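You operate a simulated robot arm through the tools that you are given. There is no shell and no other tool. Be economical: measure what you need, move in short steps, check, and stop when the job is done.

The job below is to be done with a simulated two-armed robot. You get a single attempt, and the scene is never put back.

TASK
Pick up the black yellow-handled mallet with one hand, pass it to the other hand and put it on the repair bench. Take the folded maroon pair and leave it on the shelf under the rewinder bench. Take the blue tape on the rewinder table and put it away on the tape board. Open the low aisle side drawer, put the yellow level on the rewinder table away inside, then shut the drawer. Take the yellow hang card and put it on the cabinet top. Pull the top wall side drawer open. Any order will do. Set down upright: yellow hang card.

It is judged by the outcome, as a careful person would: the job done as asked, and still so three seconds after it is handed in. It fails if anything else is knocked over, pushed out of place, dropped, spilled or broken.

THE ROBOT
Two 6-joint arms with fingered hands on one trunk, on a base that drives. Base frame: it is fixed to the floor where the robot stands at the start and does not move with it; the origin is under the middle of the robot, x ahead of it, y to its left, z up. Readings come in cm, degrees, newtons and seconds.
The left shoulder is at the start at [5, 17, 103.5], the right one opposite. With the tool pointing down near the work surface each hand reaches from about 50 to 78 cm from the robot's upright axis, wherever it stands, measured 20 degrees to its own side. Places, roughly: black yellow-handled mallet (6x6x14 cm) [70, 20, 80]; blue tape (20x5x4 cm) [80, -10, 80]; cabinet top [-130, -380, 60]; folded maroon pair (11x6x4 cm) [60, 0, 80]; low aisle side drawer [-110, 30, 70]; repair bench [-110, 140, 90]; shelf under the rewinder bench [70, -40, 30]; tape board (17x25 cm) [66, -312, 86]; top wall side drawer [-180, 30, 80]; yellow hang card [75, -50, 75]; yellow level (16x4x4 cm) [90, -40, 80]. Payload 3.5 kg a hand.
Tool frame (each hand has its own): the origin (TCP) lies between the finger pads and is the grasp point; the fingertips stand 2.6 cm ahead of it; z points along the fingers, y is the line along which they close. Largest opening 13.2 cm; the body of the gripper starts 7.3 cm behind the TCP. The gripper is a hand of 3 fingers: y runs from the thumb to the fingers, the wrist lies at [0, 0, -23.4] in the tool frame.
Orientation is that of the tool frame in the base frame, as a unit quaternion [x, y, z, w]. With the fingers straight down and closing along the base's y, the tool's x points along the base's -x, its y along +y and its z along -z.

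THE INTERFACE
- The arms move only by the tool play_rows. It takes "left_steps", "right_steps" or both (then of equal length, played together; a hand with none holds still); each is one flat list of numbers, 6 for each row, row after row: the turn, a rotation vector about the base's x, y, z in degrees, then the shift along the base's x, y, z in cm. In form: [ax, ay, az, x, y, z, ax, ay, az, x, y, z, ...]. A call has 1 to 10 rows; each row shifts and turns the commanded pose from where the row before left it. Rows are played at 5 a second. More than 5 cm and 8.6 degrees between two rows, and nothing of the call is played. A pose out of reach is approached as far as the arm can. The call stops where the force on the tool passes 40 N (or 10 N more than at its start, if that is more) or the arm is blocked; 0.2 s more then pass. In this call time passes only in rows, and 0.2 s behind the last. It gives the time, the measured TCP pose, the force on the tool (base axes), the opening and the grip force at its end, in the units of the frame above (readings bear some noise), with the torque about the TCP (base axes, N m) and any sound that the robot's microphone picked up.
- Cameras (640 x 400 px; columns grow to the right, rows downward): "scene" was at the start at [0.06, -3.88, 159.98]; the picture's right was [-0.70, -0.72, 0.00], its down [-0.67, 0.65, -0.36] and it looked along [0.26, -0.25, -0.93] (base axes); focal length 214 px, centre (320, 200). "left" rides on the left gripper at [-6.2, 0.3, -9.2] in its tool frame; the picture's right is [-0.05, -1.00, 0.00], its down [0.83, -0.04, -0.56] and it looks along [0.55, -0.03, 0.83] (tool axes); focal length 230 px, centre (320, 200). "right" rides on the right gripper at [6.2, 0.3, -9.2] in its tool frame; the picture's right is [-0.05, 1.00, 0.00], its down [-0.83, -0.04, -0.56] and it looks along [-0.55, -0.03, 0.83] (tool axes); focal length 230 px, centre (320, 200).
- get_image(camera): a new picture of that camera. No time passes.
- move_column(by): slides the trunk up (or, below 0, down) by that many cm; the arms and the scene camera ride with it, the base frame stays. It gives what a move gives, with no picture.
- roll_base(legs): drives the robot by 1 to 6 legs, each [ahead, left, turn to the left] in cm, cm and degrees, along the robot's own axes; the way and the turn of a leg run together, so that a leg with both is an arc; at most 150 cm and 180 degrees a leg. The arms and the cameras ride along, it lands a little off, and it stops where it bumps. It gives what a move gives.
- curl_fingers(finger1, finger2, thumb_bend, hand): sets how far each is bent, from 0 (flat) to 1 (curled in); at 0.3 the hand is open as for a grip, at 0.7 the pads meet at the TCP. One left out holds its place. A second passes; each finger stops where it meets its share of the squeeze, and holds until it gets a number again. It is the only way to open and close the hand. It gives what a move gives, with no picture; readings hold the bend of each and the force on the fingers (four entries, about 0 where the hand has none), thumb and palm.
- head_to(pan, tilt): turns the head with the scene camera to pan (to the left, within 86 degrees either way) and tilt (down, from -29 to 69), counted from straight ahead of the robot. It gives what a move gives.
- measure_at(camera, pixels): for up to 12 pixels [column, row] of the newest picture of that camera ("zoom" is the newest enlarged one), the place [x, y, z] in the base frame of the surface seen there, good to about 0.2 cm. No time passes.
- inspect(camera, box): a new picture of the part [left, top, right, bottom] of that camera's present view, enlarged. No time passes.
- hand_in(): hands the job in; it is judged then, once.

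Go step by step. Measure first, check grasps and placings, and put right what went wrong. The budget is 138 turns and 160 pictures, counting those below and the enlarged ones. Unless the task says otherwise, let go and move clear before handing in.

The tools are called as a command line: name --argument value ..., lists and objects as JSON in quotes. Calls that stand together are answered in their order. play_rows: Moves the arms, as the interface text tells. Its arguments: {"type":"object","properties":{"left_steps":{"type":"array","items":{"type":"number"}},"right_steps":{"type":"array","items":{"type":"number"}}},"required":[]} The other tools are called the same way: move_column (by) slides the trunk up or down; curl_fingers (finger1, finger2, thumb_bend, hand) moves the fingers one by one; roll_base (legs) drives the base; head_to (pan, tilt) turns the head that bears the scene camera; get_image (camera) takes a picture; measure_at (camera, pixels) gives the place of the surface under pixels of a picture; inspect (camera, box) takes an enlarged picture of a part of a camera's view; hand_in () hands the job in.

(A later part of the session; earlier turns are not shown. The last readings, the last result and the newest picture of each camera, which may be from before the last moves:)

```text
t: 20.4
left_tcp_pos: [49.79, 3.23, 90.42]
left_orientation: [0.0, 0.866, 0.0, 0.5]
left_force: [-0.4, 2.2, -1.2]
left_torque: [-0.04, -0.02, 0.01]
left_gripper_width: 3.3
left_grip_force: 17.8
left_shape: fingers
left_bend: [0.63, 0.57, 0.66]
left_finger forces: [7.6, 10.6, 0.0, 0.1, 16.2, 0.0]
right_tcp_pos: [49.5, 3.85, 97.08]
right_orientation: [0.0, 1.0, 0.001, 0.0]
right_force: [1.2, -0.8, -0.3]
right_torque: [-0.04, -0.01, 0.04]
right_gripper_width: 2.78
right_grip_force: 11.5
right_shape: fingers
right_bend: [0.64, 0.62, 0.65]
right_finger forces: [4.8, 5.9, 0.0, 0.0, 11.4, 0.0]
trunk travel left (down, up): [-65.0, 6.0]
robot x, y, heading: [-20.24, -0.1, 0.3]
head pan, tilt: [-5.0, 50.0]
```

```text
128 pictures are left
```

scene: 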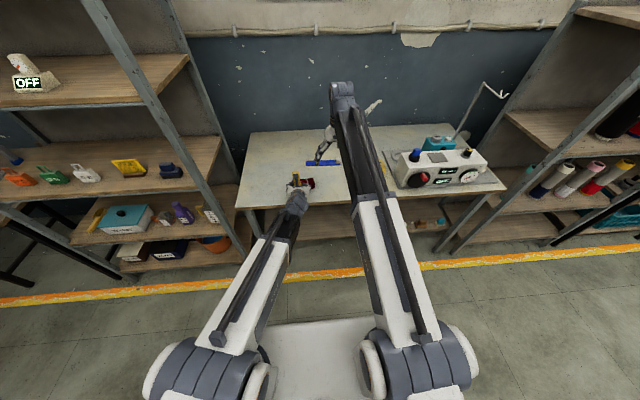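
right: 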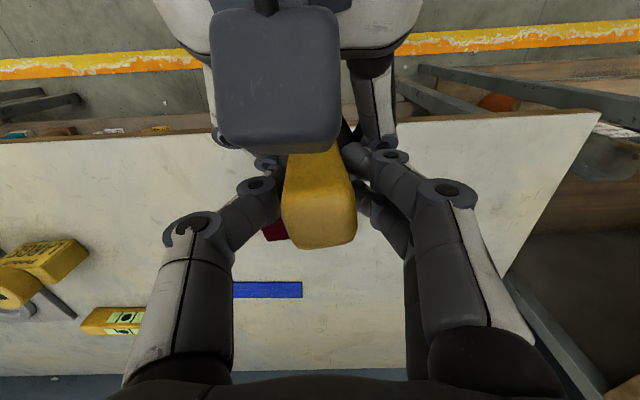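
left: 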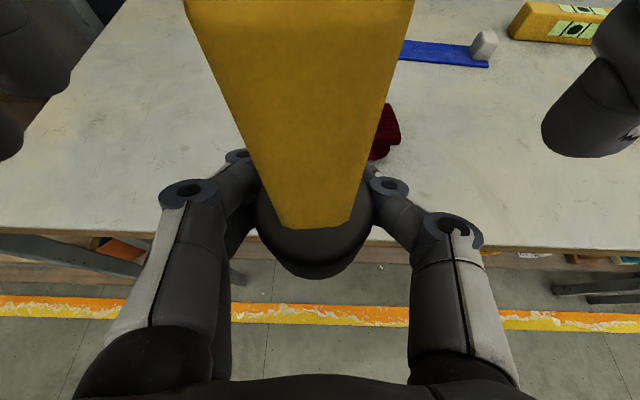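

The right grip is 11.5 N with the pads around the handle. I'll firm the grip and then open the left hand.

curl_fingers --hand "right" --finger1 0.8 --finger2 0.8 --thumb_bend 0.8

curl_fingers --hand "left" --finger1 0.3 --finger2 0.3 --thumb_bend 0.3

play_rows --left_steps '[0, 0, 0, 0, 0, -1, 0, 0, 0, 0, 0, -1.5, 0, 0, 0, 0, 0, -1.5]' --right_steps '[0, 0, 0, 0, 0, 2, 0, 0, 0, 0, 0, 2.5, 0, 0, 0, 0, 0, 3]'

get_image --camera "right"

get_image --camera "left"

```text
t: 21.4
left_tcp_pos: [49.81, 3.14, 90.4]
left_orientation: [0.0, 0.866, 0.0, 0.5]
left_force: [-0.8, 3.1, 5.2]
left_torque: [-0.12, -0.04, 0.16]
left_gripper_width: 3.31
left_grip_force: 16.8
left_shape: fingers
left_bend: [0.63, 0.57, 0.66]
left_finger forces: [7.1, 9.9, 0.1, 0.1, 16.6, 0.0]
right_tcp_pos: [49.49, 3.84, 97.04]
right_orientation: [0.0, 1.0, 0.0, 0.0]
right_force: [0.8, -3.8, -5.4]
right_torque: [-0.07, -0.02, -0.18]
right_gripper_width: 2.66
right_grip_force: 26.3
right_shape: fingers
right_bend: [0.66, 0.67, 0.66]
right_finger forces: [11.4, 18.9, 0.0, 0.1, 22.3, 0.0]
trunk travel left (down, up): [-65.0, 6.0]
robot x, y, heading: [-20.12, 0.01, 0.1]
head pan, tilt: [-5.0, 50.0]
```

```text
t: 22.4
left_tcp_pos: [49.77, 3.13, 90.45]
left_orientation: [0.0, 0.866, 0.0, 0.5]
left_force: [0.4, -0.4, -0.1]
left_torque: [-0.02, -0.02, 0.01]
left_gripper_width: 13.39
left_grip_force: 0.0
left_shape: fingers
left_bend: [0.3, 0.3, 0.3]
left_finger forces: [0.0, 0.0, 0.0, 0.0, 0.1, 0.0]
right_tcp_pos: [49.43, 3.76, 97.13]
right_orientation: [-0.001, 1.0, 0.0, 0.0]
right_force: [-0.9, -0.3, 1.2]
right_torque: [0.01, -0.01, 0.0]
right_gripper_width: 2.66
right_grip_force: 26.4
right_shape: fingers
right_bend: [0.65, 0.67, 0.67]
right_finger forces: [13.5, 16.3, 0.0, 0.0, 22.7, 0.0]
trunk travel left (down, up): [-65.0, 6.0]
robot x, y, heading: [-20.03, -0.03, 0.1]
head pan, tilt: [-5.0, 50.0]
```

```text
t: 23.2
left_tcp_pos: [49.66, 3.26, 86.39]
left_orientation: [0.0, 0.866, 0.0, 0.5]
left_force: [-0.2, -0.6, 0.6]
left_torque: [0.01, -0.04, 0.01]
left_gripper_width: 13.4
left_grip_force: 0.1
left_shape: fingers
left_bend: [0.3, 0.3, 0.3]
left_finger forces: [0.0, 0.1, 0.0, 0.0, 0.0, 0.0]
right_tcp_pos: [49.37, 3.88, 104.67]
right_orientation: [0.0, 1.0, 0.001, -0.001]
right_force: [-0.4, -1.6, -2.8]
right_torque: [0.04, -0.02, 0.02]
right_gripper_width: 2.61
right_grip_force: 26.4
right_shape: fingers
right_bend: [0.65, 0.67, 0.67]
right_finger forces: [13.4, 16.4, 0.0, 0.0, 22.8, 0.1]
trunk travel left (down, up): [-65.0, 6.0]
robot x, y, heading: [-20.2, 0.38, -0.1]
head pan, tilt: [-5.0, 50.0]
```

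```text
127 pictures are left
```

right: 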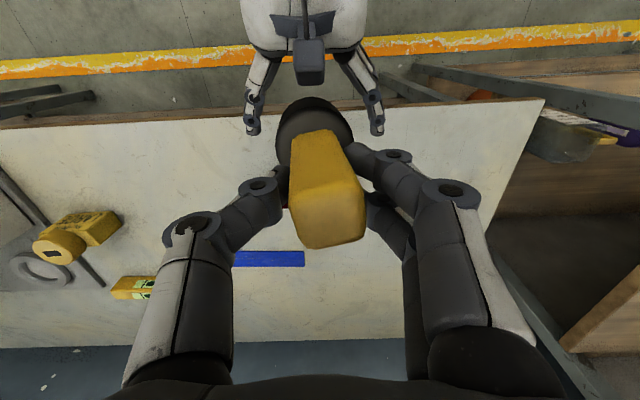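

```text
126 pictures are left
```

left: 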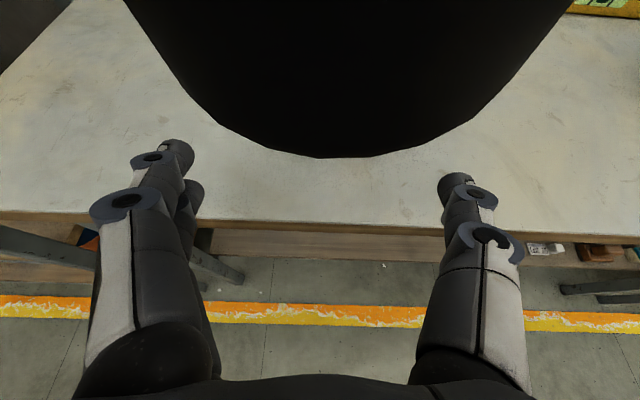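

The handover worked: the right hand holds the mallet alone. I'll retract the right arm sideways while the left rises and yaws -77° for the maroon pair.

play_rows --left_steps '[0, 0, 0, 0, 0, 0, 0, 0, 0, 0, 0, 0, 0, 0, 0, 0, 0, 0, 0, 0, 0, 0, 0, 4, 0, 0, 0, 0, 0, 4, 0, 0, -8.5, 0, 0, 2, 0, 0, -8.5, 0, 0, 0, 0, 0, -8.5, 0, 0, 0, 0, 0, -8.5, 0, 0, 0, 0, 0, -8.5, 0, 0, 0]' --right_steps '[0, 0, 0, 0, -4.8, 0, 0, 0, 0, 0, -4.8, 0, 0, 0, 0, 0, -4.8, 0, 0, 0, 0, 0, -4.8, 0, 0, 0, 0, -1, -4.7, 0, 0, 0, 0, -3, -3.8, 0, 0, 0, 0, -3, -3.8, 0, 0, 0, 0, -3, -3.8, 0, 0, 0, 0, -3, -3.8, 0, 0, 0, 0, -3, -3.8, 0]'

play_rows --left_steps '[0, 0, -8.6, 0, 2, 0, 0, 0, -8.6, 0, 2, 0, 0, 0, -8.6, 0, 2, 0, 0, 0, -8.6, 0, 2, 0]'

roll_base --legs '[[12, 0, 0]]'

get_image --camera "left"

get_image --camera "scene"

```text
t: 25.4
left_tcp_pos: [49.74, 3.31, 96.39]
left_orientation: [0.315, 0.807, -0.182, 0.466]
left_force: [0.1, 0.2, 0.7]
left_torque: [-0.04, 0.0, -0.01]
left_gripper_width: 13.41
left_grip_force: 0.1
left_shape: fingers
left_bend: [0.3, 0.3, 0.3]
left_finger forces: [0.1, 0.1, 0.0, 0.0, 0.0, 0.0]
right_tcp_pos: [33.35, -39.11, 104.7]
right_orientation: [0.0, 1.0, 0.0, 0.0]
right_force: [0.0, 0.2, -3.6]
right_torque: [-0.02, -0.02, -0.01]
right_gripper_width: 2.62
right_grip_force: 25.0
right_shape: fingers
right_bend: [0.65, 0.67, 0.67]
right_finger forces: [13.4, 14.8, 0.0, 0.0, 22.7, 0.1]
trunk travel left (down, up): [-65.0, 6.0]
robot x, y, heading: [-20.2, 0.28, -0.1]
head pan, tilt: [-5.0, 50.0]
```

```text
t: 26.4
left_tcp_pos: [49.72, 11.22, 96.49]
left_orientation: [0.54, 0.677, -0.312, 0.39]
left_force: [0.4, -0.7, -0.6]
left_torque: [0.01, 0.0, 0.04]
left_gripper_width: 13.42
left_grip_force: 0.0
left_shape: fingers
left_bend: [0.3, 0.3, 0.3]
left_finger forces: [0.1, 0.0, 0.0, 0.0, 0.0, 0.1]
right_tcp_pos: [33.52, -38.99, 104.59]
right_orientation: [0.0, 1.0, 0.0, 0.0]
right_force: [-0.4, -0.7, -3.5]
right_torque: [0.03, 0.01, 0.02]
right_gripper_width: 2.6
right_grip_force: 25.2
right_shape: fingers
right_bend: [0.65, 0.67, 0.67]
right_finger forces: [13.4, 14.7, 0.1, 0.0, 22.7, 0.0]
trunk travel left (down, up): [-65.0, 6.0]
robot x, y, heading: [-20.18, 0.04, -0.1]
head pan, tilt: [-5.0, 50.0]
```

```text
t: 27.6
left_tcp_pos: [61.78, 11.15, 96.4]
left_orientation: [0.538, 0.679, -0.311, 0.391]
left_force: [0.8, 0.2, 0.1]
left_torque: [0.0, 0.02, 0.02]
left_gripper_width: 13.41
left_grip_force: 0.0
left_shape: fingers
left_bend: [0.3, 0.3, 0.3]
left_finger forces: [0.0, 0.0, 0.1, 0.1, 0.1, 0.0]
right_tcp_pos: [45.54, -39.11, 104.55]
right_orientation: [0.0, 1.0, 0.001, -0.001]
right_force: [0.3, 0.3, -3.2]
right_torque: [0.03, 0.02, 0.0]
right_gripper_width: 2.61
right_grip_force: 25.7
right_shape: fingers
right_bend: [0.65, 0.67, 0.67]
right_finger forces: [13.5, 14.9, 0.0, 0.0, 22.7, 0.0]
trunk travel left (down, up): [-65.0, 6.0]
robot x, y, heading: [-7.98, -0.21, 0.2]
head pan, tilt: [-5.0, 50.0]
```

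```text
125 pictures are left
```

left: 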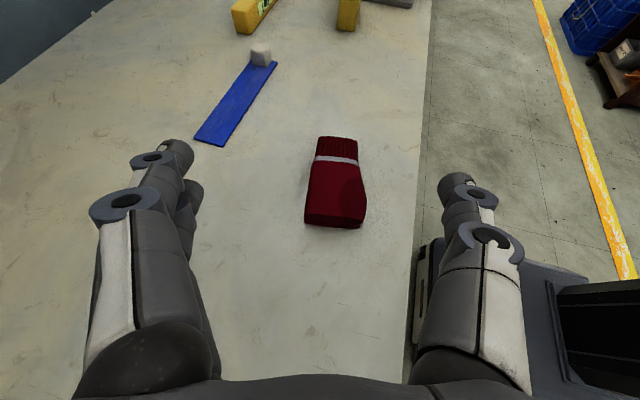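

```text
124 pictures are left
```

scene: 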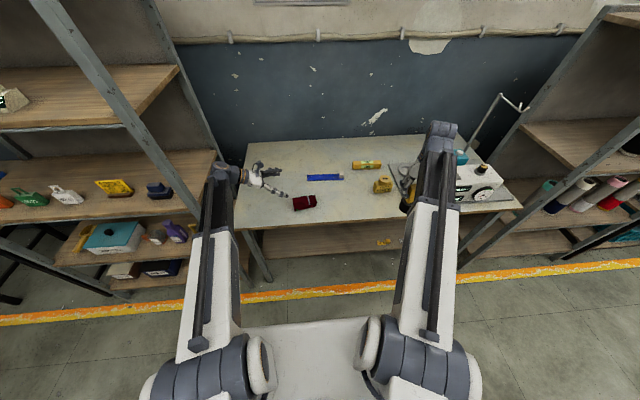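

The pair is nicely aligned with the hand, centred at (336,185). I'll measure it.

measure_at --camera "left" --pixels '[[309, 185], [361, 185], [318, 142], [357, 142], [335, 224], [335, 185], [335, 200], [335, 160], [307, 212], [364, 212]]'

```text
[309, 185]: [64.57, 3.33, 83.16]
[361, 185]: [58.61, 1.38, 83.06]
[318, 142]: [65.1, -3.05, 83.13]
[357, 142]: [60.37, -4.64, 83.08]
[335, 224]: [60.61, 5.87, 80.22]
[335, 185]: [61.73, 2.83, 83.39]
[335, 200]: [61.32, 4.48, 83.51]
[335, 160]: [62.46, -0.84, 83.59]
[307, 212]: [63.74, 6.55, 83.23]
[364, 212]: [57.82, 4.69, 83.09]
```

The pair's centre is (61.7,1.5) and its top is z 83.4. I'll lower to z 82.5 behind it, then slide forward around it.

play_rows --left_steps '[0, 0, 0, -0.8, 0, -4.6, 0, 0, 0, -0.8, 0, -4.6, 0, 0, 0, -0.8, 0, -4.6, 0, 0, 0, 0.72, -3.1, 0, 0, 0, 0, 0.72, -3.1, 0, 0, 0, 0, 0.72, -3.1, 0]'

get_image --camera "left"

```text
t: 29.1
left_tcp_pos: [61.53, 1.83, 82.76]
left_orientation: [0.538, 0.679, -0.311, 0.391]
left_force: [0.3, 0.0, 0.1]
left_torque: [-0.01, -0.01, 0.02]
left_gripper_width: 13.42
left_grip_force: 0.1
left_shape: fingers
left_bend: [0.3, 0.3, 0.3]
left_finger forces: [0.0, 0.6, 0.1, 0.0, 0.0, 0.0]
right_tcp_pos: [45.46, -39.09, 104.65]
right_orientation: [-0.001, 1.0, -0.001, 0.0]
right_force: [0.6, -0.1, -2.9]
right_torque: [0.01, 0.0, 0.04]
right_gripper_width: 2.61
right_grip_force: 25.4
right_shape: fingers
right_bend: [0.65, 0.67, 0.67]
right_finger forces: [13.4, 14.9, 0.0, 0.0, 22.7, 0.0]
trunk travel left (down, up): [-65.0, 6.0]
robot x, y, heading: [-7.97, 0.04, -0.0]
head pan, tilt: [-5.0, 50.0]
```

```text
123 pictures are left
```

left: 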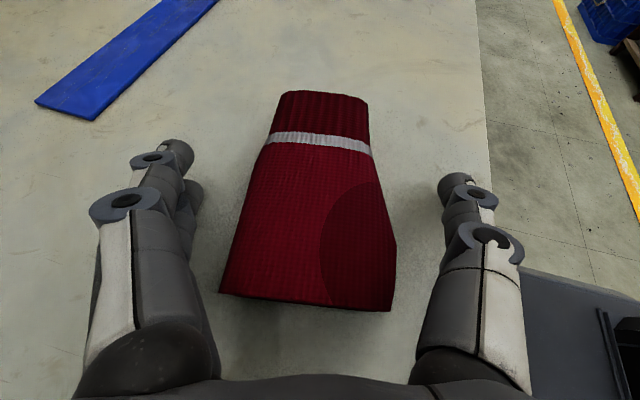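

The pair is centred between the fingers. I'll lower slightly and close.

play_rows --left_steps '[0, 0, 0, 0, 0, -0.4]'

curl_fingers --hand "left" --finger1 0.7 --finger2 0.7 --thumb_bend 0.7

play_rows --left_steps '[0, 0, 0, 0, 0, 2, 0, 0, 0, 0, 0, 2]'

get_image --camera "left"

```text
t: 29.4
left_tcp_pos: [61.4, 1.67, 82.53]
left_orientation: [0.54, 0.677, -0.311, 0.393]
left_force: [-2.4, 0.1, 14.0]
left_torque: [0.06, -1.07, 0.01]
left_gripper_width: 13.4
left_grip_force: 6.8
left_shape: fingers
left_bend: [0.3, 0.3, 0.3]
left_finger forces: [0.0, 13.8, 0.0, 0.0, 0.0, 0.1]
right_tcp_pos: [45.32, -39.04, 104.7]
right_orientation: [0.0, 1.0, -0.001, 0.0]
right_force: [1.0, 0.2, -4.4]
right_torque: [0.02, 0.05, -0.01]
right_gripper_width: 2.63
right_grip_force: 25.5
right_shape: fingers
right_bend: [0.65, 0.67, 0.67]
right_finger forces: [13.4, 15.0, 0.0, 0.1, 22.7, 0.0]
trunk travel left (down, up): [-65.0, 6.0]
robot x, y, heading: [-7.92, 0.36, -0.1]
head pan, tilt: [-5.0, 50.0]
```

```text
t: 30.4
left_tcp_pos: [61.37, 1.7, 82.47]
left_orientation: [0.538, 0.678, -0.31, 0.394]
left_force: [6.3, 1.0, 27.3]
left_torque: [0.18, -2.45, -0.07]
left_gripper_width: 5.07
left_grip_force: 27.2
left_shape: fingers
left_bend: [0.52, 0.3, 0.64]
left_finger forces: [13.6, 27.7, 0.0, 0.1, 13.5, 0.0]
right_tcp_pos: [45.3, -39.16, 104.69]
right_orientation: [0.001, 1.0, 0.0, 0.001]
right_force: [-0.6, 0.2, -3.6]
right_torque: [0.03, 0.0, -0.05]
right_gripper_width: 2.64
right_grip_force: 25.2
right_shape: fingers
right_bend: [0.65, 0.67, 0.67]
right_finger forces: [13.4, 14.9, 0.0, 0.0, 22.7, 0.0]
trunk travel left (down, up): [-65.0, 6.0]
robot x, y, heading: [-7.91, -0.05, 0.2]
head pan, tilt: [-5.0, 50.0]
```

```text
t: 31.1
left_tcp_pos: [61.39, 1.89, 86.01]
left_orientation: [0.539, 0.679, -0.311, 0.39]
left_force: [-0.6, -0.5, -0.4]
left_torque: [0.02, 0.02, -0.05]
left_gripper_width: 5.09
left_grip_force: 15.2
left_shape: fingers
left_bend: [0.52, 0.43, 0.63]
left_finger forces: [11.4, 4.4, 0.1, 0.0, 14.8, 0.1]
right_tcp_pos: [45.56, -39.07, 104.62]
right_orientation: [0.0, 1.0, 0.0, 0.0]
right_force: [-0.5, -0.2, -3.7]
right_torque: [0.03, -0.04, -0.01]
right_gripper_width: 2.63
right_grip_force: 25.9
right_shape: fingers
right_bend: [0.65, 0.67, 0.67]
right_finger forces: [13.4, 14.9, 0.1, 0.0, 22.6, 0.1]
trunk travel left (down, up): [-65.0, 6.0]
robot x, y, heading: [-8.09, -0.04, -0.3]
head pan, tilt: [-5.0, 50.0]
```

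```text
122 pictures are left
```

left: 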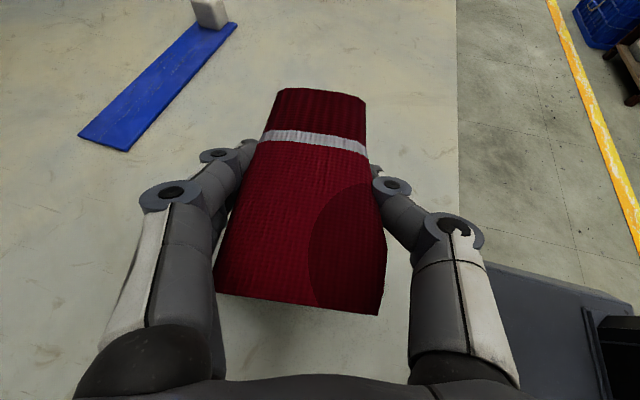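

The pair is held at about 15 N. I'll raise it and yaw back to a forward heading while tucking the right arm in, then back off for the shelf.

play_rows --left_steps '[0, 0, 0, 0, 0, 3, 0, 0, 8.55, 0, 0, 3, 0, 0, 8.55, 0, 0, 0, 0, 0, 8.55, 0, 0, 0, 0, 0, 8.55, 0, 0, 0, 0, 0, 8.55, 0, 0, 0, 0, 0, 8.55, 0, 0, 0, 0, 0, 8.55, 0, 0, 0, 0, 0, 8.55, 0, 0, 0, 0, 0, 8.55, 0, 0, 0]' --right_steps '[0, 0, 0, -3.6, -3, 0, 0, 0, 0, -3.6, -3, 0, 0, 0, 0, -3.6, -3, 0, 0, 0, 0, -3.6, -3, 0, 0, 0, 0, 0, 0, 0, 0, 0, 0, 0, 0, 0, 0, 0, 0, 0, 0, 0, 0, 0, 0, 0, 0, 0, 0, 0, 0, 0, 0, 0, 0, 0, 0, 0, 0, 0]'

roll_base --legs '[[-28, 0, 0]]'

move_column --by -50

get_image --camera "left"

get_image --camera "scene"

```text
t: 33.2
left_tcp_pos: [61.39, 1.89, 92.28]
left_orientation: [0.001, 0.866, 0.0, 0.5]
left_force: [-0.1, 0.1, -0.4]
left_torque: [-0.01, -0.01, -0.03]
left_gripper_width: 5.06
left_grip_force: 14.0
left_shape: fingers
left_bend: [0.52, 0.44, 0.63]
left_finger forces: [11.3, 2.9, 0.1, 0.0, 13.9, 0.0]
right_tcp_pos: [31.13, -51.04, 104.61]
right_orientation: [0.0, 1.0, 0.001, 0.001]
right_force: [-0.2, -0.2, -3.3]
right_torque: [0.04, -0.01, 0.01]
right_gripper_width: 2.62
right_grip_force: 25.1
right_shape: fingers
right_bend: [0.65, 0.67, 0.67]
right_finger forces: [13.3, 14.7, 0.1, 0.1, 22.8, 0.0]
trunk travel left (down, up): [-65.0, 6.0]
robot x, y, heading: [-8.27, 0.13, -0.0]
head pan, tilt: [-5.0, 50.0]
```

```text
t: 35.2
left_tcp_pos: [33.26, 1.97, 92.38]
left_orientation: [0.0, 0.866, 0.0, 0.499]
left_force: [0.0, -0.7, -0.6]
left_torque: [0.01, 0.01, -0.03]
left_gripper_width: 5.05
left_grip_force: 14.7
left_shape: fingers
left_bend: [0.52, 0.44, 0.63]
left_finger forces: [11.4, 3.0, 0.0, 0.0, 13.8, 0.0]
right_tcp_pos: [2.78, -51.1, 104.6]
right_orientation: [0.001, 1.0, 0.001, 0.0]
right_force: [0.0, 0.3, -3.8]
right_torque: [0.03, 0.0, 0.01]
right_gripper_width: 2.61
right_grip_force: 25.6
right_shape: fingers
right_bend: [0.65, 0.67, 0.67]
right_finger forces: [13.3, 14.8, 0.0, 0.0, 22.6, 0.1]
trunk travel left (down, up): [-65.0, 6.0]
robot x, y, heading: [-36.41, 0.44, 0.1]
head pan, tilt: [-5.0, 50.0]
```

```text
refused: -50 is not a number from -40 to 40
```

```text
121 pictures are left
```

left: 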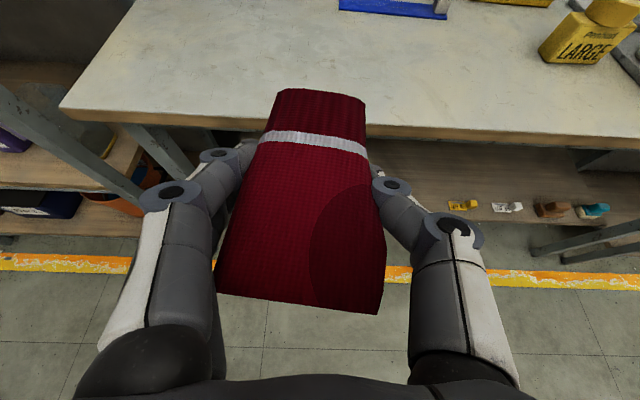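

```text
120 pictures are left
```

scene: 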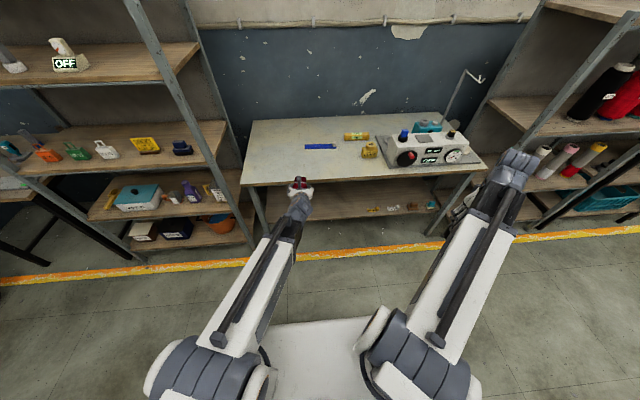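

The column limit is 40 cm per move, so I'll lower it in two steps and look under the bench.

move_column --by -40

move_column --by -14

get_image --camera "left"

get_image --camera "scene"

```text
t: 39.0
left_tcp_pos: [33.36, 1.71, 52.36]
left_orientation: [0.001, 0.866, 0.0, 0.5]
left_force: [0.1, -0.7, -0.2]
left_torque: [0.04, 0.0, -0.02]
left_gripper_width: 5.05
left_grip_force: 14.2
left_shape: fingers
left_bend: [0.52, 0.44, 0.63]
left_finger forces: [11.4, 3.0, 0.1, 0.0, 13.8, 0.0]
right_tcp_pos: [2.9, -51.16, 64.68]
right_orientation: [0.002, 1.0, 0.0, 0.0]
right_force: [0.2, -0.9, -3.8]
right_torque: [-0.01, 0.0, -0.03]
right_gripper_width: 2.62
right_grip_force: 25.4
right_shape: fingers
right_bend: [0.65, 0.67, 0.67]
right_finger forces: [13.2, 14.8, 0.0, 0.1, 22.6, 0.1]
trunk travel left (down, up): [-25.0, 46.0]
robot x, y, heading: [-36.4, -0.05, -0.2]
head pan, tilt: [-5.0, 50.0]
```

```text
t: 40.7
left_tcp_pos: [33.25, 1.8, 38.24]
left_orientation: [0.0, 0.866, 0.0, 0.5]
left_force: [-0.4, 0.3, -0.6]
left_torque: [0.0, 0.03, 0.02]
left_gripper_width: 5.06
left_grip_force: 14.2
left_shape: fingers
left_bend: [0.52, 0.44, 0.63]
left_finger forces: [11.4, 2.9, 0.1, 0.0, 13.8, 0.0]
right_tcp_pos: [2.78, -51.17, 50.57]
right_orientation: [0.0, 1.0, 0.0, 0.0]
right_force: [-0.2, 0.1, -3.4]
right_torque: [0.01, 0.01, -0.02]
right_gripper_width: 2.62
right_grip_force: 25.1
right_shape: fingers
right_bend: [0.65, 0.67, 0.67]
right_finger forces: [13.3, 14.8, 0.0, 0.0, 22.7, 0.0]
trunk travel left (down, up): [-11.0, 60.0]
robot x, y, heading: [-36.54, 0.06, -0.6]
head pan, tilt: [-5.0, 50.0]
```

```text
119 pictures are left
```

left: 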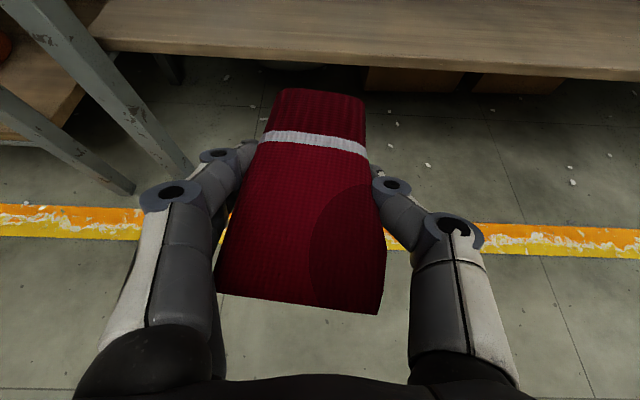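

```text
118 pictures are left
```

scene: 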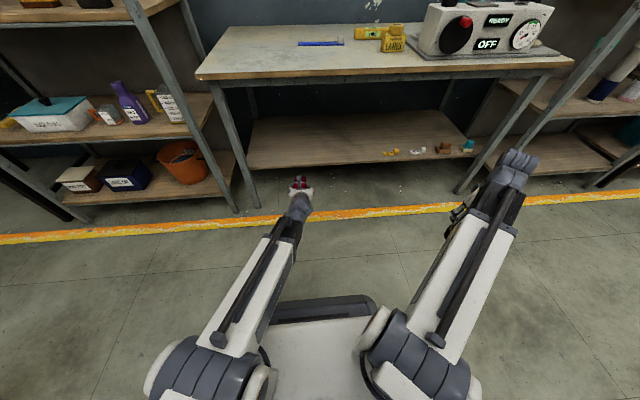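

The shelf is visible below the bench at (250–480,110–165). I'll measure its edges and the leg.

measure_at --camera "scene" --pixels '[[262, 160], [262, 166], [300, 158], [300, 130], [350, 120], [250, 150], [228, 150], [300, 85], [392, 152], [360, 158], [345, 300], [300, 115]]'

```text
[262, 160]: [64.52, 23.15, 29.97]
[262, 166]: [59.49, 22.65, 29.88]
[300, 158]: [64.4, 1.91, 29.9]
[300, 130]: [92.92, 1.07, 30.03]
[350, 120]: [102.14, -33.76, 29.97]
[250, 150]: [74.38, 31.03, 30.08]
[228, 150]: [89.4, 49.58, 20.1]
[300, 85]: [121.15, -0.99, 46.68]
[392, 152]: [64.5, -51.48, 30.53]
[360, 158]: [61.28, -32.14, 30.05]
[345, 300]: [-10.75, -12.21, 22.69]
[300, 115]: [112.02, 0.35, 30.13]
```

The shelf top is z 30, spanning x 59–115 and y up to about 30. I'll drive forward 36 cm to carry the pair over the shelf.

roll_base --legs '[[36, 0, 0]]'

play_rows --left_steps '[0, 0, 0, 0, 0, -2.5, 0, 0, 0, 0, 0, -2, 0, 0, 0, 0, 0, -0.8]'

get_image --camera "left"

get_image --camera "scene"

```text
t: 43.0
left_tcp_pos: [69.37, 1.9, 38.34]
left_orientation: [0.0, 0.866, 0.0, 0.501]
left_force: [-1.0, 1.2, -1.2]
left_torque: [0.01, 0.04, 0.01]
left_gripper_width: 5.06
left_grip_force: 14.4
left_shape: fingers
left_bend: [0.52, 0.44, 0.63]
left_finger forces: [11.5, 3.0, 0.0, 0.0, 13.8, 0.0]
right_tcp_pos: [38.88, -50.99, 50.59]
right_orientation: [0.0, 1.0, 0.0, 0.0]
right_force: [0.3, 0.2, -3.0]
right_torque: [0.01, 0.0, 0.0]
right_gripper_width: 2.63
right_grip_force: 25.1
right_shape: fingers
right_bend: [0.65, 0.67, 0.67]
right_finger forces: [13.3, 14.8, 0.1, 0.1, 22.6, 0.1]
trunk travel left (down, up): [-11.0, 60.0]
robot x, y, heading: [0.06, 0.19, 0.1]
head pan, tilt: [-5.0, 50.0]
```

```text
t: 43.8
left_tcp_pos: [69.52, 1.76, 33.08]
left_orientation: [0.0, 0.866, 0.0, 0.5]
left_force: [0.4, -0.4, 0.2]
left_torque: [0.0, 0.02, 0.04]
left_gripper_width: 5.07
left_grip_force: 14.4
left_shape: fingers
left_bend: [0.52, 0.44, 0.63]
left_finger forces: [11.4, 3.7, 0.1, 0.0, 13.8, 0.0]
right_tcp_pos: [38.96, -51.18, 50.61]
right_orientation: [0.0, 1.0, 0.0, 0.0]
right_force: [0.0, 0.0, -3.3]
right_torque: [0.03, 0.01, -0.01]
right_gripper_width: 2.59
right_grip_force: 25.4
right_shape: fingers
right_bend: [0.65, 0.67, 0.67]
right_finger forces: [13.2, 14.8, 0.0, 0.1, 22.6, 0.0]
trunk travel left (down, up): [-11.0, 60.0]
robot x, y, heading: [0.02, -0.02, -0.2]
head pan, tilt: [-5.0, 50.0]
```

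```text
117 pictures are left
```

left: 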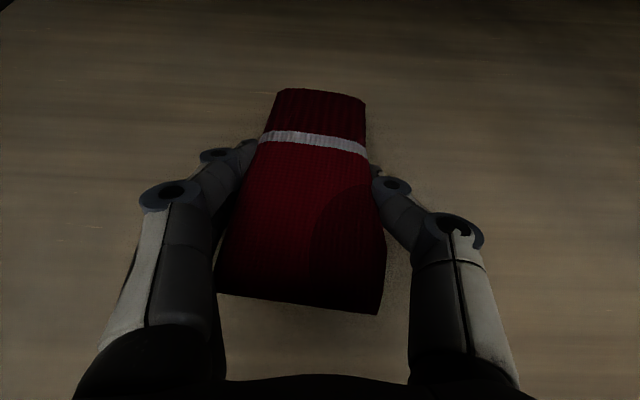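

```text
116 pictures are left
```

scene: 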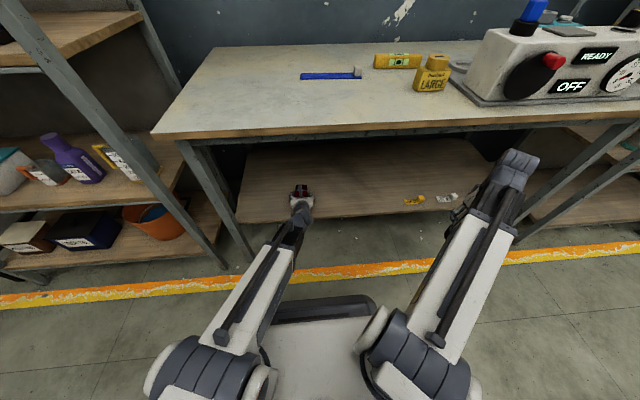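

Nearly touching: finger 2 shows slight contact. I'll lower 0.4 cm, release, raise a little and back the arm out.

play_rows --left_steps '[0, 0, 0, 0, 0, -0.4]'

curl_fingers --hand "left" --finger1 0.3 --finger2 0.3 --thumb_bend 0.3

play_rows --left_steps '[0, 0, 0, 0, 0, 1.5, 0, 0, 0, 0, 0, 2.5, 0, 0, 0, 0, 0, 3]'

roll_base --legs '[[-40, 0, 0]]'

get_image --camera "left"

inspect --camera "scene" --box '[180, 20, 580, 230]'

```text
t: 44.2
left_tcp_pos: [69.45, 1.7, 32.83]
left_orientation: [0.001, 0.864, 0.0, 0.503]
left_force: [-1.5, -1.1, 20.3]
left_torque: [1.16, -0.36, 0.07]
left_gripper_width: 5.1
left_grip_force: 23.5
left_shape: fingers
left_bend: [0.52, 0.44, 0.63]
left_finger forces: [11.7, 22.6, 0.0, 0.0, 13.6, 0.0]
right_tcp_pos: [38.95, -51.15, 50.57]
right_orientation: [0.001, 1.0, -0.001, 0.001]
right_force: [0.4, -0.3, -3.9]
right_torque: [0.0, -0.03, -0.01]
right_gripper_width: 2.62
right_grip_force: 26.2
right_shape: fingers
right_bend: [0.65, 0.67, 0.67]
right_finger forces: [13.2, 14.9, 0.1, 0.0, 22.6, 0.0]
trunk travel left (down, up): [-11.0, 60.0]
robot x, y, heading: [-0.54, 0.22, -0.0]
head pan, tilt: [-5.0, 50.0]
```

```text
t: 45.2
left_tcp_pos: [69.46, 1.74, 32.75]
left_orientation: [0.0, 0.866, 0.001, 0.5]
left_force: [0.6, -4.9, 14.9]
left_torque: [0.95, -0.2, -0.17]
left_gripper_width: 13.37
left_grip_force: 7.2
left_shape: fingers
left_bend: [0.3, 0.33, 0.3]
left_finger forces: [0.0, 14.0, 0.0, 0.0, 0.0, 0.0]
right_tcp_pos: [39.02, -51.13, 50.64]
right_orientation: [0.0, 1.0, 0.001, 0.0]
right_force: [-0.3, 1.1, -3.3]
right_torque: [0.01, -0.04, 0.02]
right_gripper_width: 2.62
right_grip_force: 26.2
right_shape: fingers
right_bend: [0.65, 0.67, 0.67]
right_finger forces: [13.4, 14.9, 0.1, 0.0, 22.8, 0.1]
trunk travel left (down, up): [-11.0, 60.0]
robot x, y, heading: [-0.19, -0.25, -0.1]
head pan, tilt: [-5.0, 50.0]
```

```text
t: 46.0
left_tcp_pos: [69.42, 1.81, 39.61]
left_orientation: [0.0, 0.867, 0.001, 0.499]
left_force: [-0.6, 0.9, -0.7]
left_torque: [0.0, -0.02, -0.01]
left_gripper_width: 13.42
left_grip_force: 0.1
left_shape: fingers
left_bend: [0.3, 0.3, 0.3]
left_finger forces: [0.0, 0.0, 0.1, 0.1, 0.1, 0.1]
right_tcp_pos: [38.93, -51.17, 50.55]
right_orientation: [0.0, 1.0, 0.0, -0.001]
right_force: [0.1, -0.2, -3.3]
right_torque: [0.02, -0.04, 0.03]
right_gripper_width: 2.62
right_grip_force: 25.3
right_shape: fingers
right_bend: [0.65, 0.67, 0.67]
right_finger forces: [13.3, 14.9, 0.1, 0.0, 22.6, 0.0]
trunk travel left (down, up): [-11.0, 60.0]
robot x, y, heading: [-0.39, 0.15, 0.3]
head pan, tilt: [-5.0, 50.0]
```

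```text
t: 48.5
left_tcp_pos: [29.48, 1.91, 39.63]
left_orientation: [0.0, 0.866, 0.0, 0.499]
left_force: [-0.3, 0.1, -0.4]
left_torque: [0.02, 0.0, 0.01]
left_gripper_width: 13.42
left_grip_force: 0.0
left_shape: fingers
left_bend: [0.3, 0.3, 0.3]
left_finger forces: [0.0, 0.1, 0.0, 0.0, 0.0, 0.0]
right_tcp_pos: [-0.87, -51.11, 50.66]
right_orientation: [0.0, 1.0, 0.0, 0.0]
right_force: [-0.3, 0.0, -3.4]
right_torque: [0.02, 0.0, -0.04]
right_gripper_width: 2.62
right_grip_force: 25.0
right_shape: fingers
right_bend: [0.65, 0.67, 0.67]
right_finger forces: [13.3, 14.9, 0.1, 0.0, 22.8, 0.0]
trunk travel left (down, up): [-11.0, 60.0]
robot x, y, heading: [-39.73, -0.1, 0.1]
head pan, tilt: [-5.0, 50.0]
```

```text
115 pictures are left
```

left: 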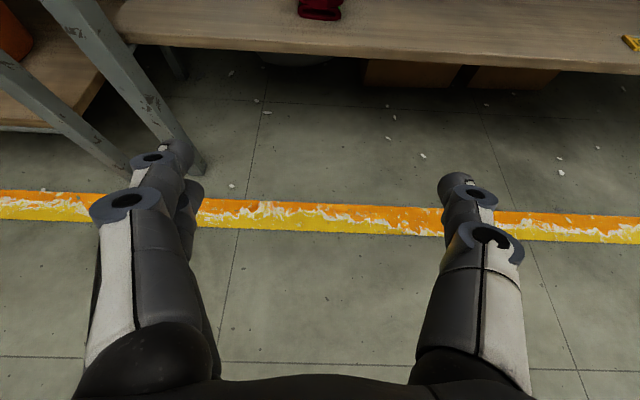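

```text
1.60 times, centred on (380, 125) of scene
```

zoom: 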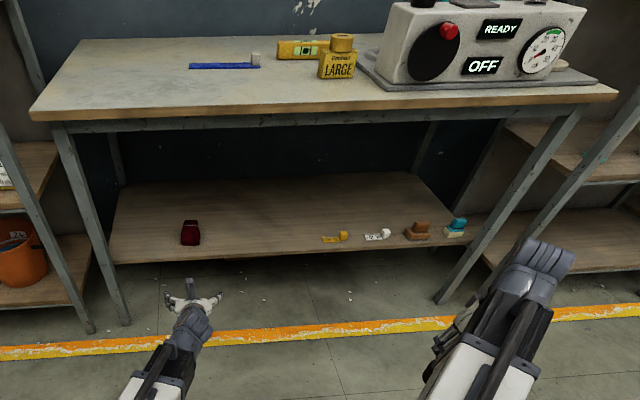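

The pair sits on the shelf at (190,232) of the zoom. Next is the yellow level: I'll raise the trunk, tuck the right arm, and restore the left hand to vertical.

move_column --by 40

move_column --by 16

play_rows --left_steps '[0, 8.57, 0, 0, 0, 1, 0, 8.57, 0, 0, 0, 1, 0, 8.57, 0, 0, 0, 1, 0, 8.57, 0, 0, 0, 1, 0, 8.57, 0, 0, 0, 1, 0, 8.57, 0, 0, 0, 1, 0, 8.57, 0, 0, 0, 1]' --right_steps '[0, 0, 0, -2, 0, 0, 0, 0, 0, -2, 0, 0, 0, 0, 0, -2, 0, 0, 0, 0, 0, -2, 0, 0, 0, 0, 0, -2, 0, 0, 0, 0, 0, -2, 0, 0, 0, 0, 0, -2, 0, 0]'

play_rows --left_steps '[0, 0, -8.5, 0, 0, 0, 0, 0, -8.5, 0, 0, 0, 0, 0, -8.5, 0, 0, 0, 0, 0, -8.5, 0, 0, 0, 0, 0, -8.5, 0, 0, 0, 0, 0, -8.5, 0, 0, 0, 0, 0, -8.5, 0, 0, 0, 0, 0, -8.5, 0, 0, 0, 0, 0, -8.5, 0, 0, 0, 0, 0, -8.5, 0, 0, 0]'

head_to --pan -15 --tilt 45

inspect --camera "scene" --box '[280, 70, 480, 195]'

```text
t: 52.4
left_tcp_pos: [29.45, 1.95, 79.73]
left_orientation: [0.0, 0.866, 0.0, 0.499]
left_force: [-0.3, 0.0, 0.2]
left_torque: [0.0, 0.0, 0.01]
left_gripper_width: 13.39
left_grip_force: 0.1
left_shape: fingers
left_bend: [0.3, 0.3, 0.3]
left_finger forces: [0.0, 0.0, 0.1, 0.0, 0.0, 0.0]
right_tcp_pos: [-0.95, -51.08, 90.55]
right_orientation: [0.001, 1.0, 0.001, 0.0]
right_force: [-0.2, 0.5, -3.4]
right_torque: [0.02, -0.06, 0.02]
right_gripper_width: 2.6
right_grip_force: 25.2
right_shape: fingers
right_bend: [0.65, 0.67, 0.67]
right_finger forces: [13.3, 14.9, 0.1, 0.1, 22.7, 0.0]
trunk travel left (down, up): [-51.0, 20.0]
robot x, y, heading: [-40.23, -0.01, 0.2]
head pan, tilt: [-5.0, 50.0]
```

```text
t: 54.2
left_tcp_pos: [29.41, 2.0, 95.56]
left_orientation: [0.0, 0.866, 0.0, 0.5]
left_force: [0.7, 0.9, -0.1]
left_torque: [0.03, 0.03, 0.0]
left_gripper_width: 13.39
left_grip_force: 0.1
left_shape: fingers
left_bend: [0.3, 0.3, 0.3]
left_finger forces: [0.1, 0.0, 0.0, 0.0, 0.1, 0.0]
right_tcp_pos: [-1.01, -51.2, 106.61]
right_orientation: [0.0, 1.0, 0.0, 0.0]
right_force: [0.1, -0.3, -3.3]
right_torque: [0.04, -0.03, 0.02]
right_gripper_width: 2.62
right_grip_force: 25.8
right_shape: fingers
right_bend: [0.65, 0.67, 0.67]
right_finger forces: [13.3, 14.9, 0.0, 0.0, 22.8, 0.0]
trunk travel left (down, up): [-67.0, 4.0]
robot x, y, heading: [-40.23, 0.36, -0.0]
head pan, tilt: [-5.0, 50.0]
```

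```text
t: 55.8
left_tcp_pos: [29.3, 1.9, 102.6]
left_orientation: [0.001, 1.0, 0.001, -0.001]
left_force: [-0.2, 0.5, -0.2]
left_torque: [0.01, -0.02, 0.01]
left_gripper_width: 13.41
left_grip_force: 0.1
left_shape: fingers
left_bend: [0.3, 0.3, 0.3]
left_finger forces: [0.1, 0.0, 0.0, 0.0, 0.1, 0.0]
right_tcp_pos: [-14.33, -51.93, 106.92]
right_orientation: [-0.001, 1.0, 0.001, -0.001]
right_force: [0.9, 0.0, -3.6]
right_torque: [0.01, 0.03, -0.02]
right_gripper_width: 2.58
right_grip_force: 25.4
right_shape: fingers
right_bend: [0.65, 0.67, 0.67]
right_finger forces: [13.2, 15.1, 0.1, 0.0, 22.6, 0.0]
right hand out of reach, approached as far as the arm can: row 7
trunk travel left (down, up): [-67.0, 4.0]
robot x, y, heading: [-40.32, 0.31, 0.1]
head pan, tilt: [-5.0, 50.0]
```

```text
t: 58.0
left_tcp_pos: [29.41, 1.92, 102.52]
left_orientation: [0.676, 0.737, 0.0, 0.0]
left_force: [-0.7, -0.5, 0.1]
left_torque: [-0.01, -0.01, 0.01]
left_gripper_width: 13.41
left_grip_force: 0.0
left_shape: fingers
left_bend: [0.3, 0.3, 0.3]
left_finger forces: [0.0, 0.0, 0.1, 0.0, 0.0, 0.0]
right_tcp_pos: [-14.4, -52.17, 106.89]
right_orientation: [0.0, 1.0, 0.002, -0.001]
right_force: [0.1, -0.2, -3.6]
right_torque: [0.04, -0.03, -0.04]
right_gripper_width: 2.62
right_grip_force: 25.5
right_shape: fingers
right_bend: [0.65, 0.67, 0.67]
right_finger forces: [13.2, 15.0, 0.1, 0.0, 22.6, 0.0]
trunk travel left (down, up): [-67.0, 4.0]
robot x, y, heading: [-40.37, 0.19, -0.4]
head pan, tilt: [-5.0, 50.0]
```

```text
t: 58.7
left_tcp_pos: [29.4, 2.04, 102.62]
left_orientation: [0.675, 0.738, -0.001, -0.001]
left_force: [0.4, 0.8, 0.0]
left_torque: [0.0, -0.01, 0.0]
left_gripper_width: 13.39
left_grip_force: 0.0
left_shape: fingers
left_bend: [0.3, 0.3, 0.3]
left_finger forces: [0.0, 0.1, 0.1, 0.1, 0.0, 0.0]
right_tcp_pos: [-14.42, -52.03, 106.82]
right_orientation: [0.0, 1.0, 0.0, -0.001]
right_force: [0.1, -0.3, -3.1]
right_torque: [0.0, -0.03, -0.02]
right_gripper_width: 2.62
right_grip_force: 25.5
right_shape: fingers
right_bend: [0.65, 0.67, 0.67]
right_finger forces: [13.3, 15.2, 0.1, 0.0, 22.6, 0.0]
trunk travel left (down, up): [-67.0, 4.0]
robot x, y, heading: [-40.29, -0.12, 0.1]
head pan, tilt: [-15.0, 45.0]
```

```text
3.20 times, centred on (380, 132) of scene
```

zoom: 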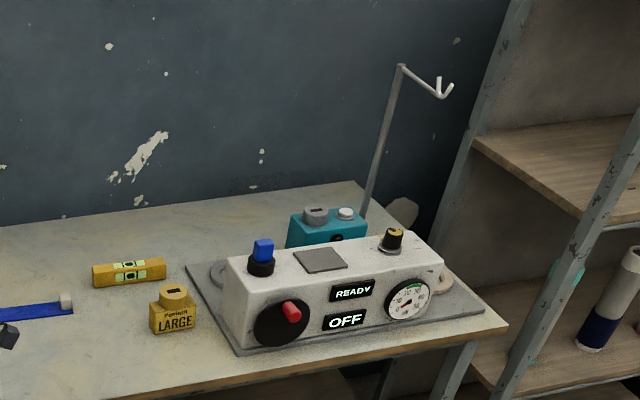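

measure_at --camera "zoom" --pixels '[[96, 268], [163, 261], [98, 282], [164, 274], [130, 266], [300, 290], [300, 312], [440, 88], [380, 345], [430, 250], [262, 242], [395, 232]]'

```text
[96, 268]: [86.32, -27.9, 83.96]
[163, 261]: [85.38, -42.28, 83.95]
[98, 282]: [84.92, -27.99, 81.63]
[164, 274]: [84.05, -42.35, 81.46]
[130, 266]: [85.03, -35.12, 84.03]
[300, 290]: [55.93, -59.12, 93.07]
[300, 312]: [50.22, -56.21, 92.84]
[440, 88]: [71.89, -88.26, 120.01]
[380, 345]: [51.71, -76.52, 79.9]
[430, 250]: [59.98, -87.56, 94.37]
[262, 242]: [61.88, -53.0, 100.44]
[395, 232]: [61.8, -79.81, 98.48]
```

The level spans y -27.5 to -42.5 at x about 86, z 80–84. I'll drive to about (14,-25) and yaw the left hand another -8.5° to align.

roll_base --legs '[[54, -25, 0]]'

play_rows --left_steps '[0, 0, -8.5, 0, -3, 0, 0, 0, 0, 0, -3, 0]'

get_image --camera "left"

get_image --camera "scene"

```text
t: 62.1
left_tcp_pos: [83.29, -22.95, 102.59]
left_orientation: [0.676, 0.737, 0.0, 0.001]
left_force: [0.8, -0.4, 0.0]
left_torque: [-0.02, 0.03, 0.01]
left_gripper_width: 13.42
left_grip_force: 0.1
left_shape: fingers
left_bend: [0.3, 0.3, 0.3]
left_finger forces: [0.0, 0.0, 0.1, 0.1, 0.0, 0.0]
right_tcp_pos: [39.55, -76.8, 106.82]
right_orientation: [0.001, 1.0, 0.001, -0.001]
right_force: [0.3, -0.1, -3.7]
right_torque: [0.03, 0.02, 0.02]
right_gripper_width: 2.65
right_grip_force: 25.6
right_shape: fingers
right_bend: [0.65, 0.67, 0.67]
right_finger forces: [13.2, 15.2, 0.0, 0.0, 22.5, 0.0]
trunk travel left (down, up): [-67.0, 4.0]
robot x, y, heading: [13.74, -24.79, -0.2]
head pan, tilt: [-15.0, 45.0]
```

```text
t: 62.7
left_tcp_pos: [83.48, -28.92, 102.73]
left_orientation: [0.728, 0.685, 0.0, 0.001]
left_force: [0.3, 1.0, -0.8]
left_torque: [-0.02, -0.03, -0.02]
left_gripper_width: 13.39
left_grip_force: 0.0
left_shape: fingers
left_bend: [0.3, 0.3, 0.3]
left_finger forces: [0.0, 0.0, 0.1, 0.1, 0.0, 0.1]
right_tcp_pos: [39.66, -76.94, 106.82]
right_orientation: [0.0, 1.0, 0.001, -0.001]
right_force: [-0.1, 0.2, -3.8]
right_torque: [0.04, -0.04, 0.01]
right_gripper_width: 2.6
right_grip_force: 25.5
right_shape: fingers
right_bend: [0.65, 0.67, 0.67]
right_finger forces: [13.2, 15.1, 0.0, 0.0, 22.7, 0.0]
trunk travel left (down, up): [-67.0, 4.0]
robot x, y, heading: [13.82, -24.6, 0.1]
head pan, tilt: [-15.0, 45.0]
```

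```text
112 pictures are left
```

left: 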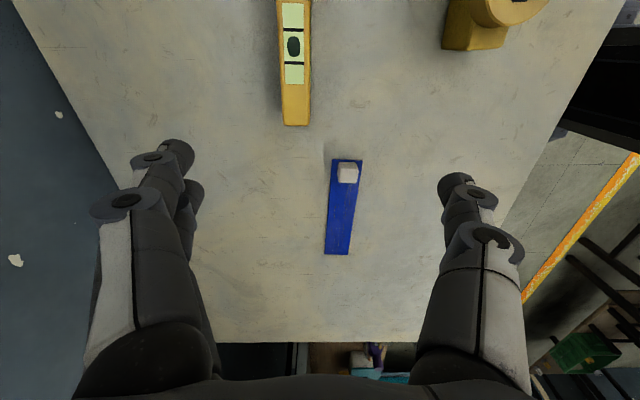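

```text
111 pictures are left
```

scene: 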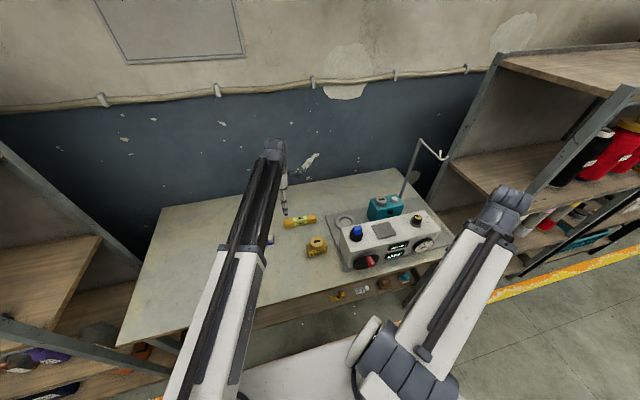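

The level shows at (295,60), parallel to the hand. I'll measure its edges.

measure_at --camera "left" --pixels '[[282, 60], [308, 60], [284, 108], [307, 108], [280, 20], [309, 20], [295, 122], [345, 162], [348, 172], [342, 200], [328, 250], [338, 162]]'

```text
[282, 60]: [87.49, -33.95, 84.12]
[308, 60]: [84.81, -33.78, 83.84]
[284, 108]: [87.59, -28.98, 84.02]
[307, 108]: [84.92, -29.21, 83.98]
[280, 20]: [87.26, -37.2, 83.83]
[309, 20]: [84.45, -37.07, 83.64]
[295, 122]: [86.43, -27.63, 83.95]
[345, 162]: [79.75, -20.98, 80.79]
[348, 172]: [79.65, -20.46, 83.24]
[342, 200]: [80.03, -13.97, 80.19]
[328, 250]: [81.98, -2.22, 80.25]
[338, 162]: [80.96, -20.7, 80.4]
```

The level centre is (86.1,-35.1). I'll move above it and descend to z 83.3.

play_rows --left_steps '[0, 0, 0, 1.3, -3.1, 0, 0, 0, 0, 1.3, -3.1, 0, 0, 0, 0, 0, 0, -4.9, 0, 0, 0, 0, 0, -4.9, 0, 0, 0, 0, 0, -4.9, 0, 0, 0, 0, 0, -4.7]'

get_image --camera "left"

```text
t: 64.1
left_tcp_pos: [82.42, -33.64, 83.06]
left_orientation: [0.728, 0.685, 0.002, 0.002]
left_force: [0.6, -0.1, 0.6]
left_torque: [0.03, 0.03, -0.02]
left_gripper_width: 13.42
left_grip_force: 0.0
left_shape: fingers
left_bend: [0.3, 0.3, 0.3]
left_finger forces: [0.1, 0.1, 0.0, 0.0, 0.0, 0.0]
left hand out of reach, approached as far as the arm can: row 1, 2, 6
right_tcp_pos: [39.57, -76.79, 106.82]
right_orientation: [0.0, 1.0, 0.001, -0.001]
right_force: [0.4, 0.9, -3.7]
right_torque: [0.03, -0.01, -0.01]
right_gripper_width: 2.61
right_grip_force: 25.0
right_shape: fingers
right_bend: [0.65, 0.67, 0.67]
right_finger forces: [13.2, 15.1, 0.0, 0.0, 22.6, 0.0]
trunk travel left (down, up): [-67.0, 4.0]
robot x, y, heading: [13.3, -24.94, -0.0]
head pan, tilt: [-15.0, 45.0]
```

```text
110 pictures are left
```

left: 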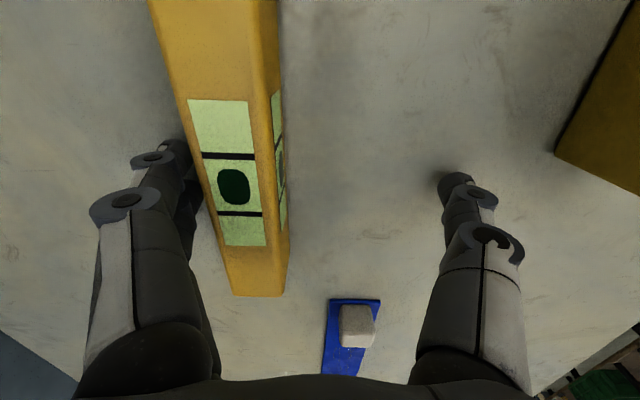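

Reach fell short: the TCP is at x 82.4. I'll nudge the base forward 3.7 and right 1.4 cm.

roll_base --legs '[[3.7, -1.4, 0]]'

get_image --camera "left"

```text
t: 64.9
left_tcp_pos: [86.21, -35.08, 83.01]
left_orientation: [0.728, 0.685, 0.0, 0.001]
left_force: [0.5, 0.5, 0.4]
left_torque: [0.0, 0.02, 0.01]
left_gripper_width: 13.4
left_grip_force: 0.2
left_shape: fingers
left_bend: [0.3, 0.3, 0.3]
left_finger forces: [0.0, 0.0, 0.0, 0.0, 0.0, 0.0]
right_tcp_pos: [43.34, -78.2, 106.78]
right_orientation: [0.0, 1.0, 0.001, 0.0]
right_force: [1.0, -0.1, -4.2]
right_torque: [0.05, -0.01, 0.0]
right_gripper_width: 2.59
right_grip_force: 25.9
right_shape: fingers
right_bend: [0.65, 0.67, 0.67]
right_finger forces: [13.1, 15.1, 0.0, 0.1, 22.7, 0.0]
trunk travel left (down, up): [-67.0, 4.0]
robot x, y, heading: [17.33, -26.13, -0.1]
head pan, tilt: [-15.0, 45.0]
```

```text
109 pictures are left
```

left: 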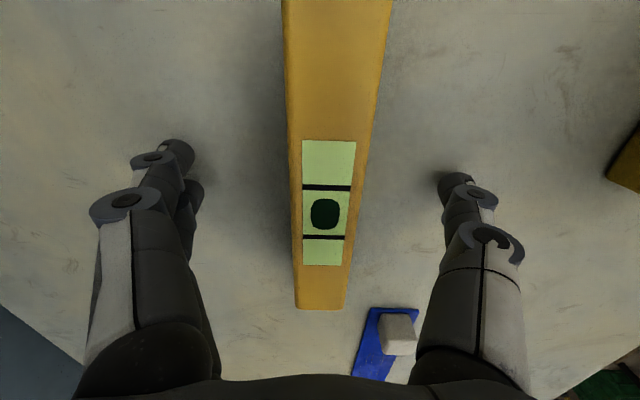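

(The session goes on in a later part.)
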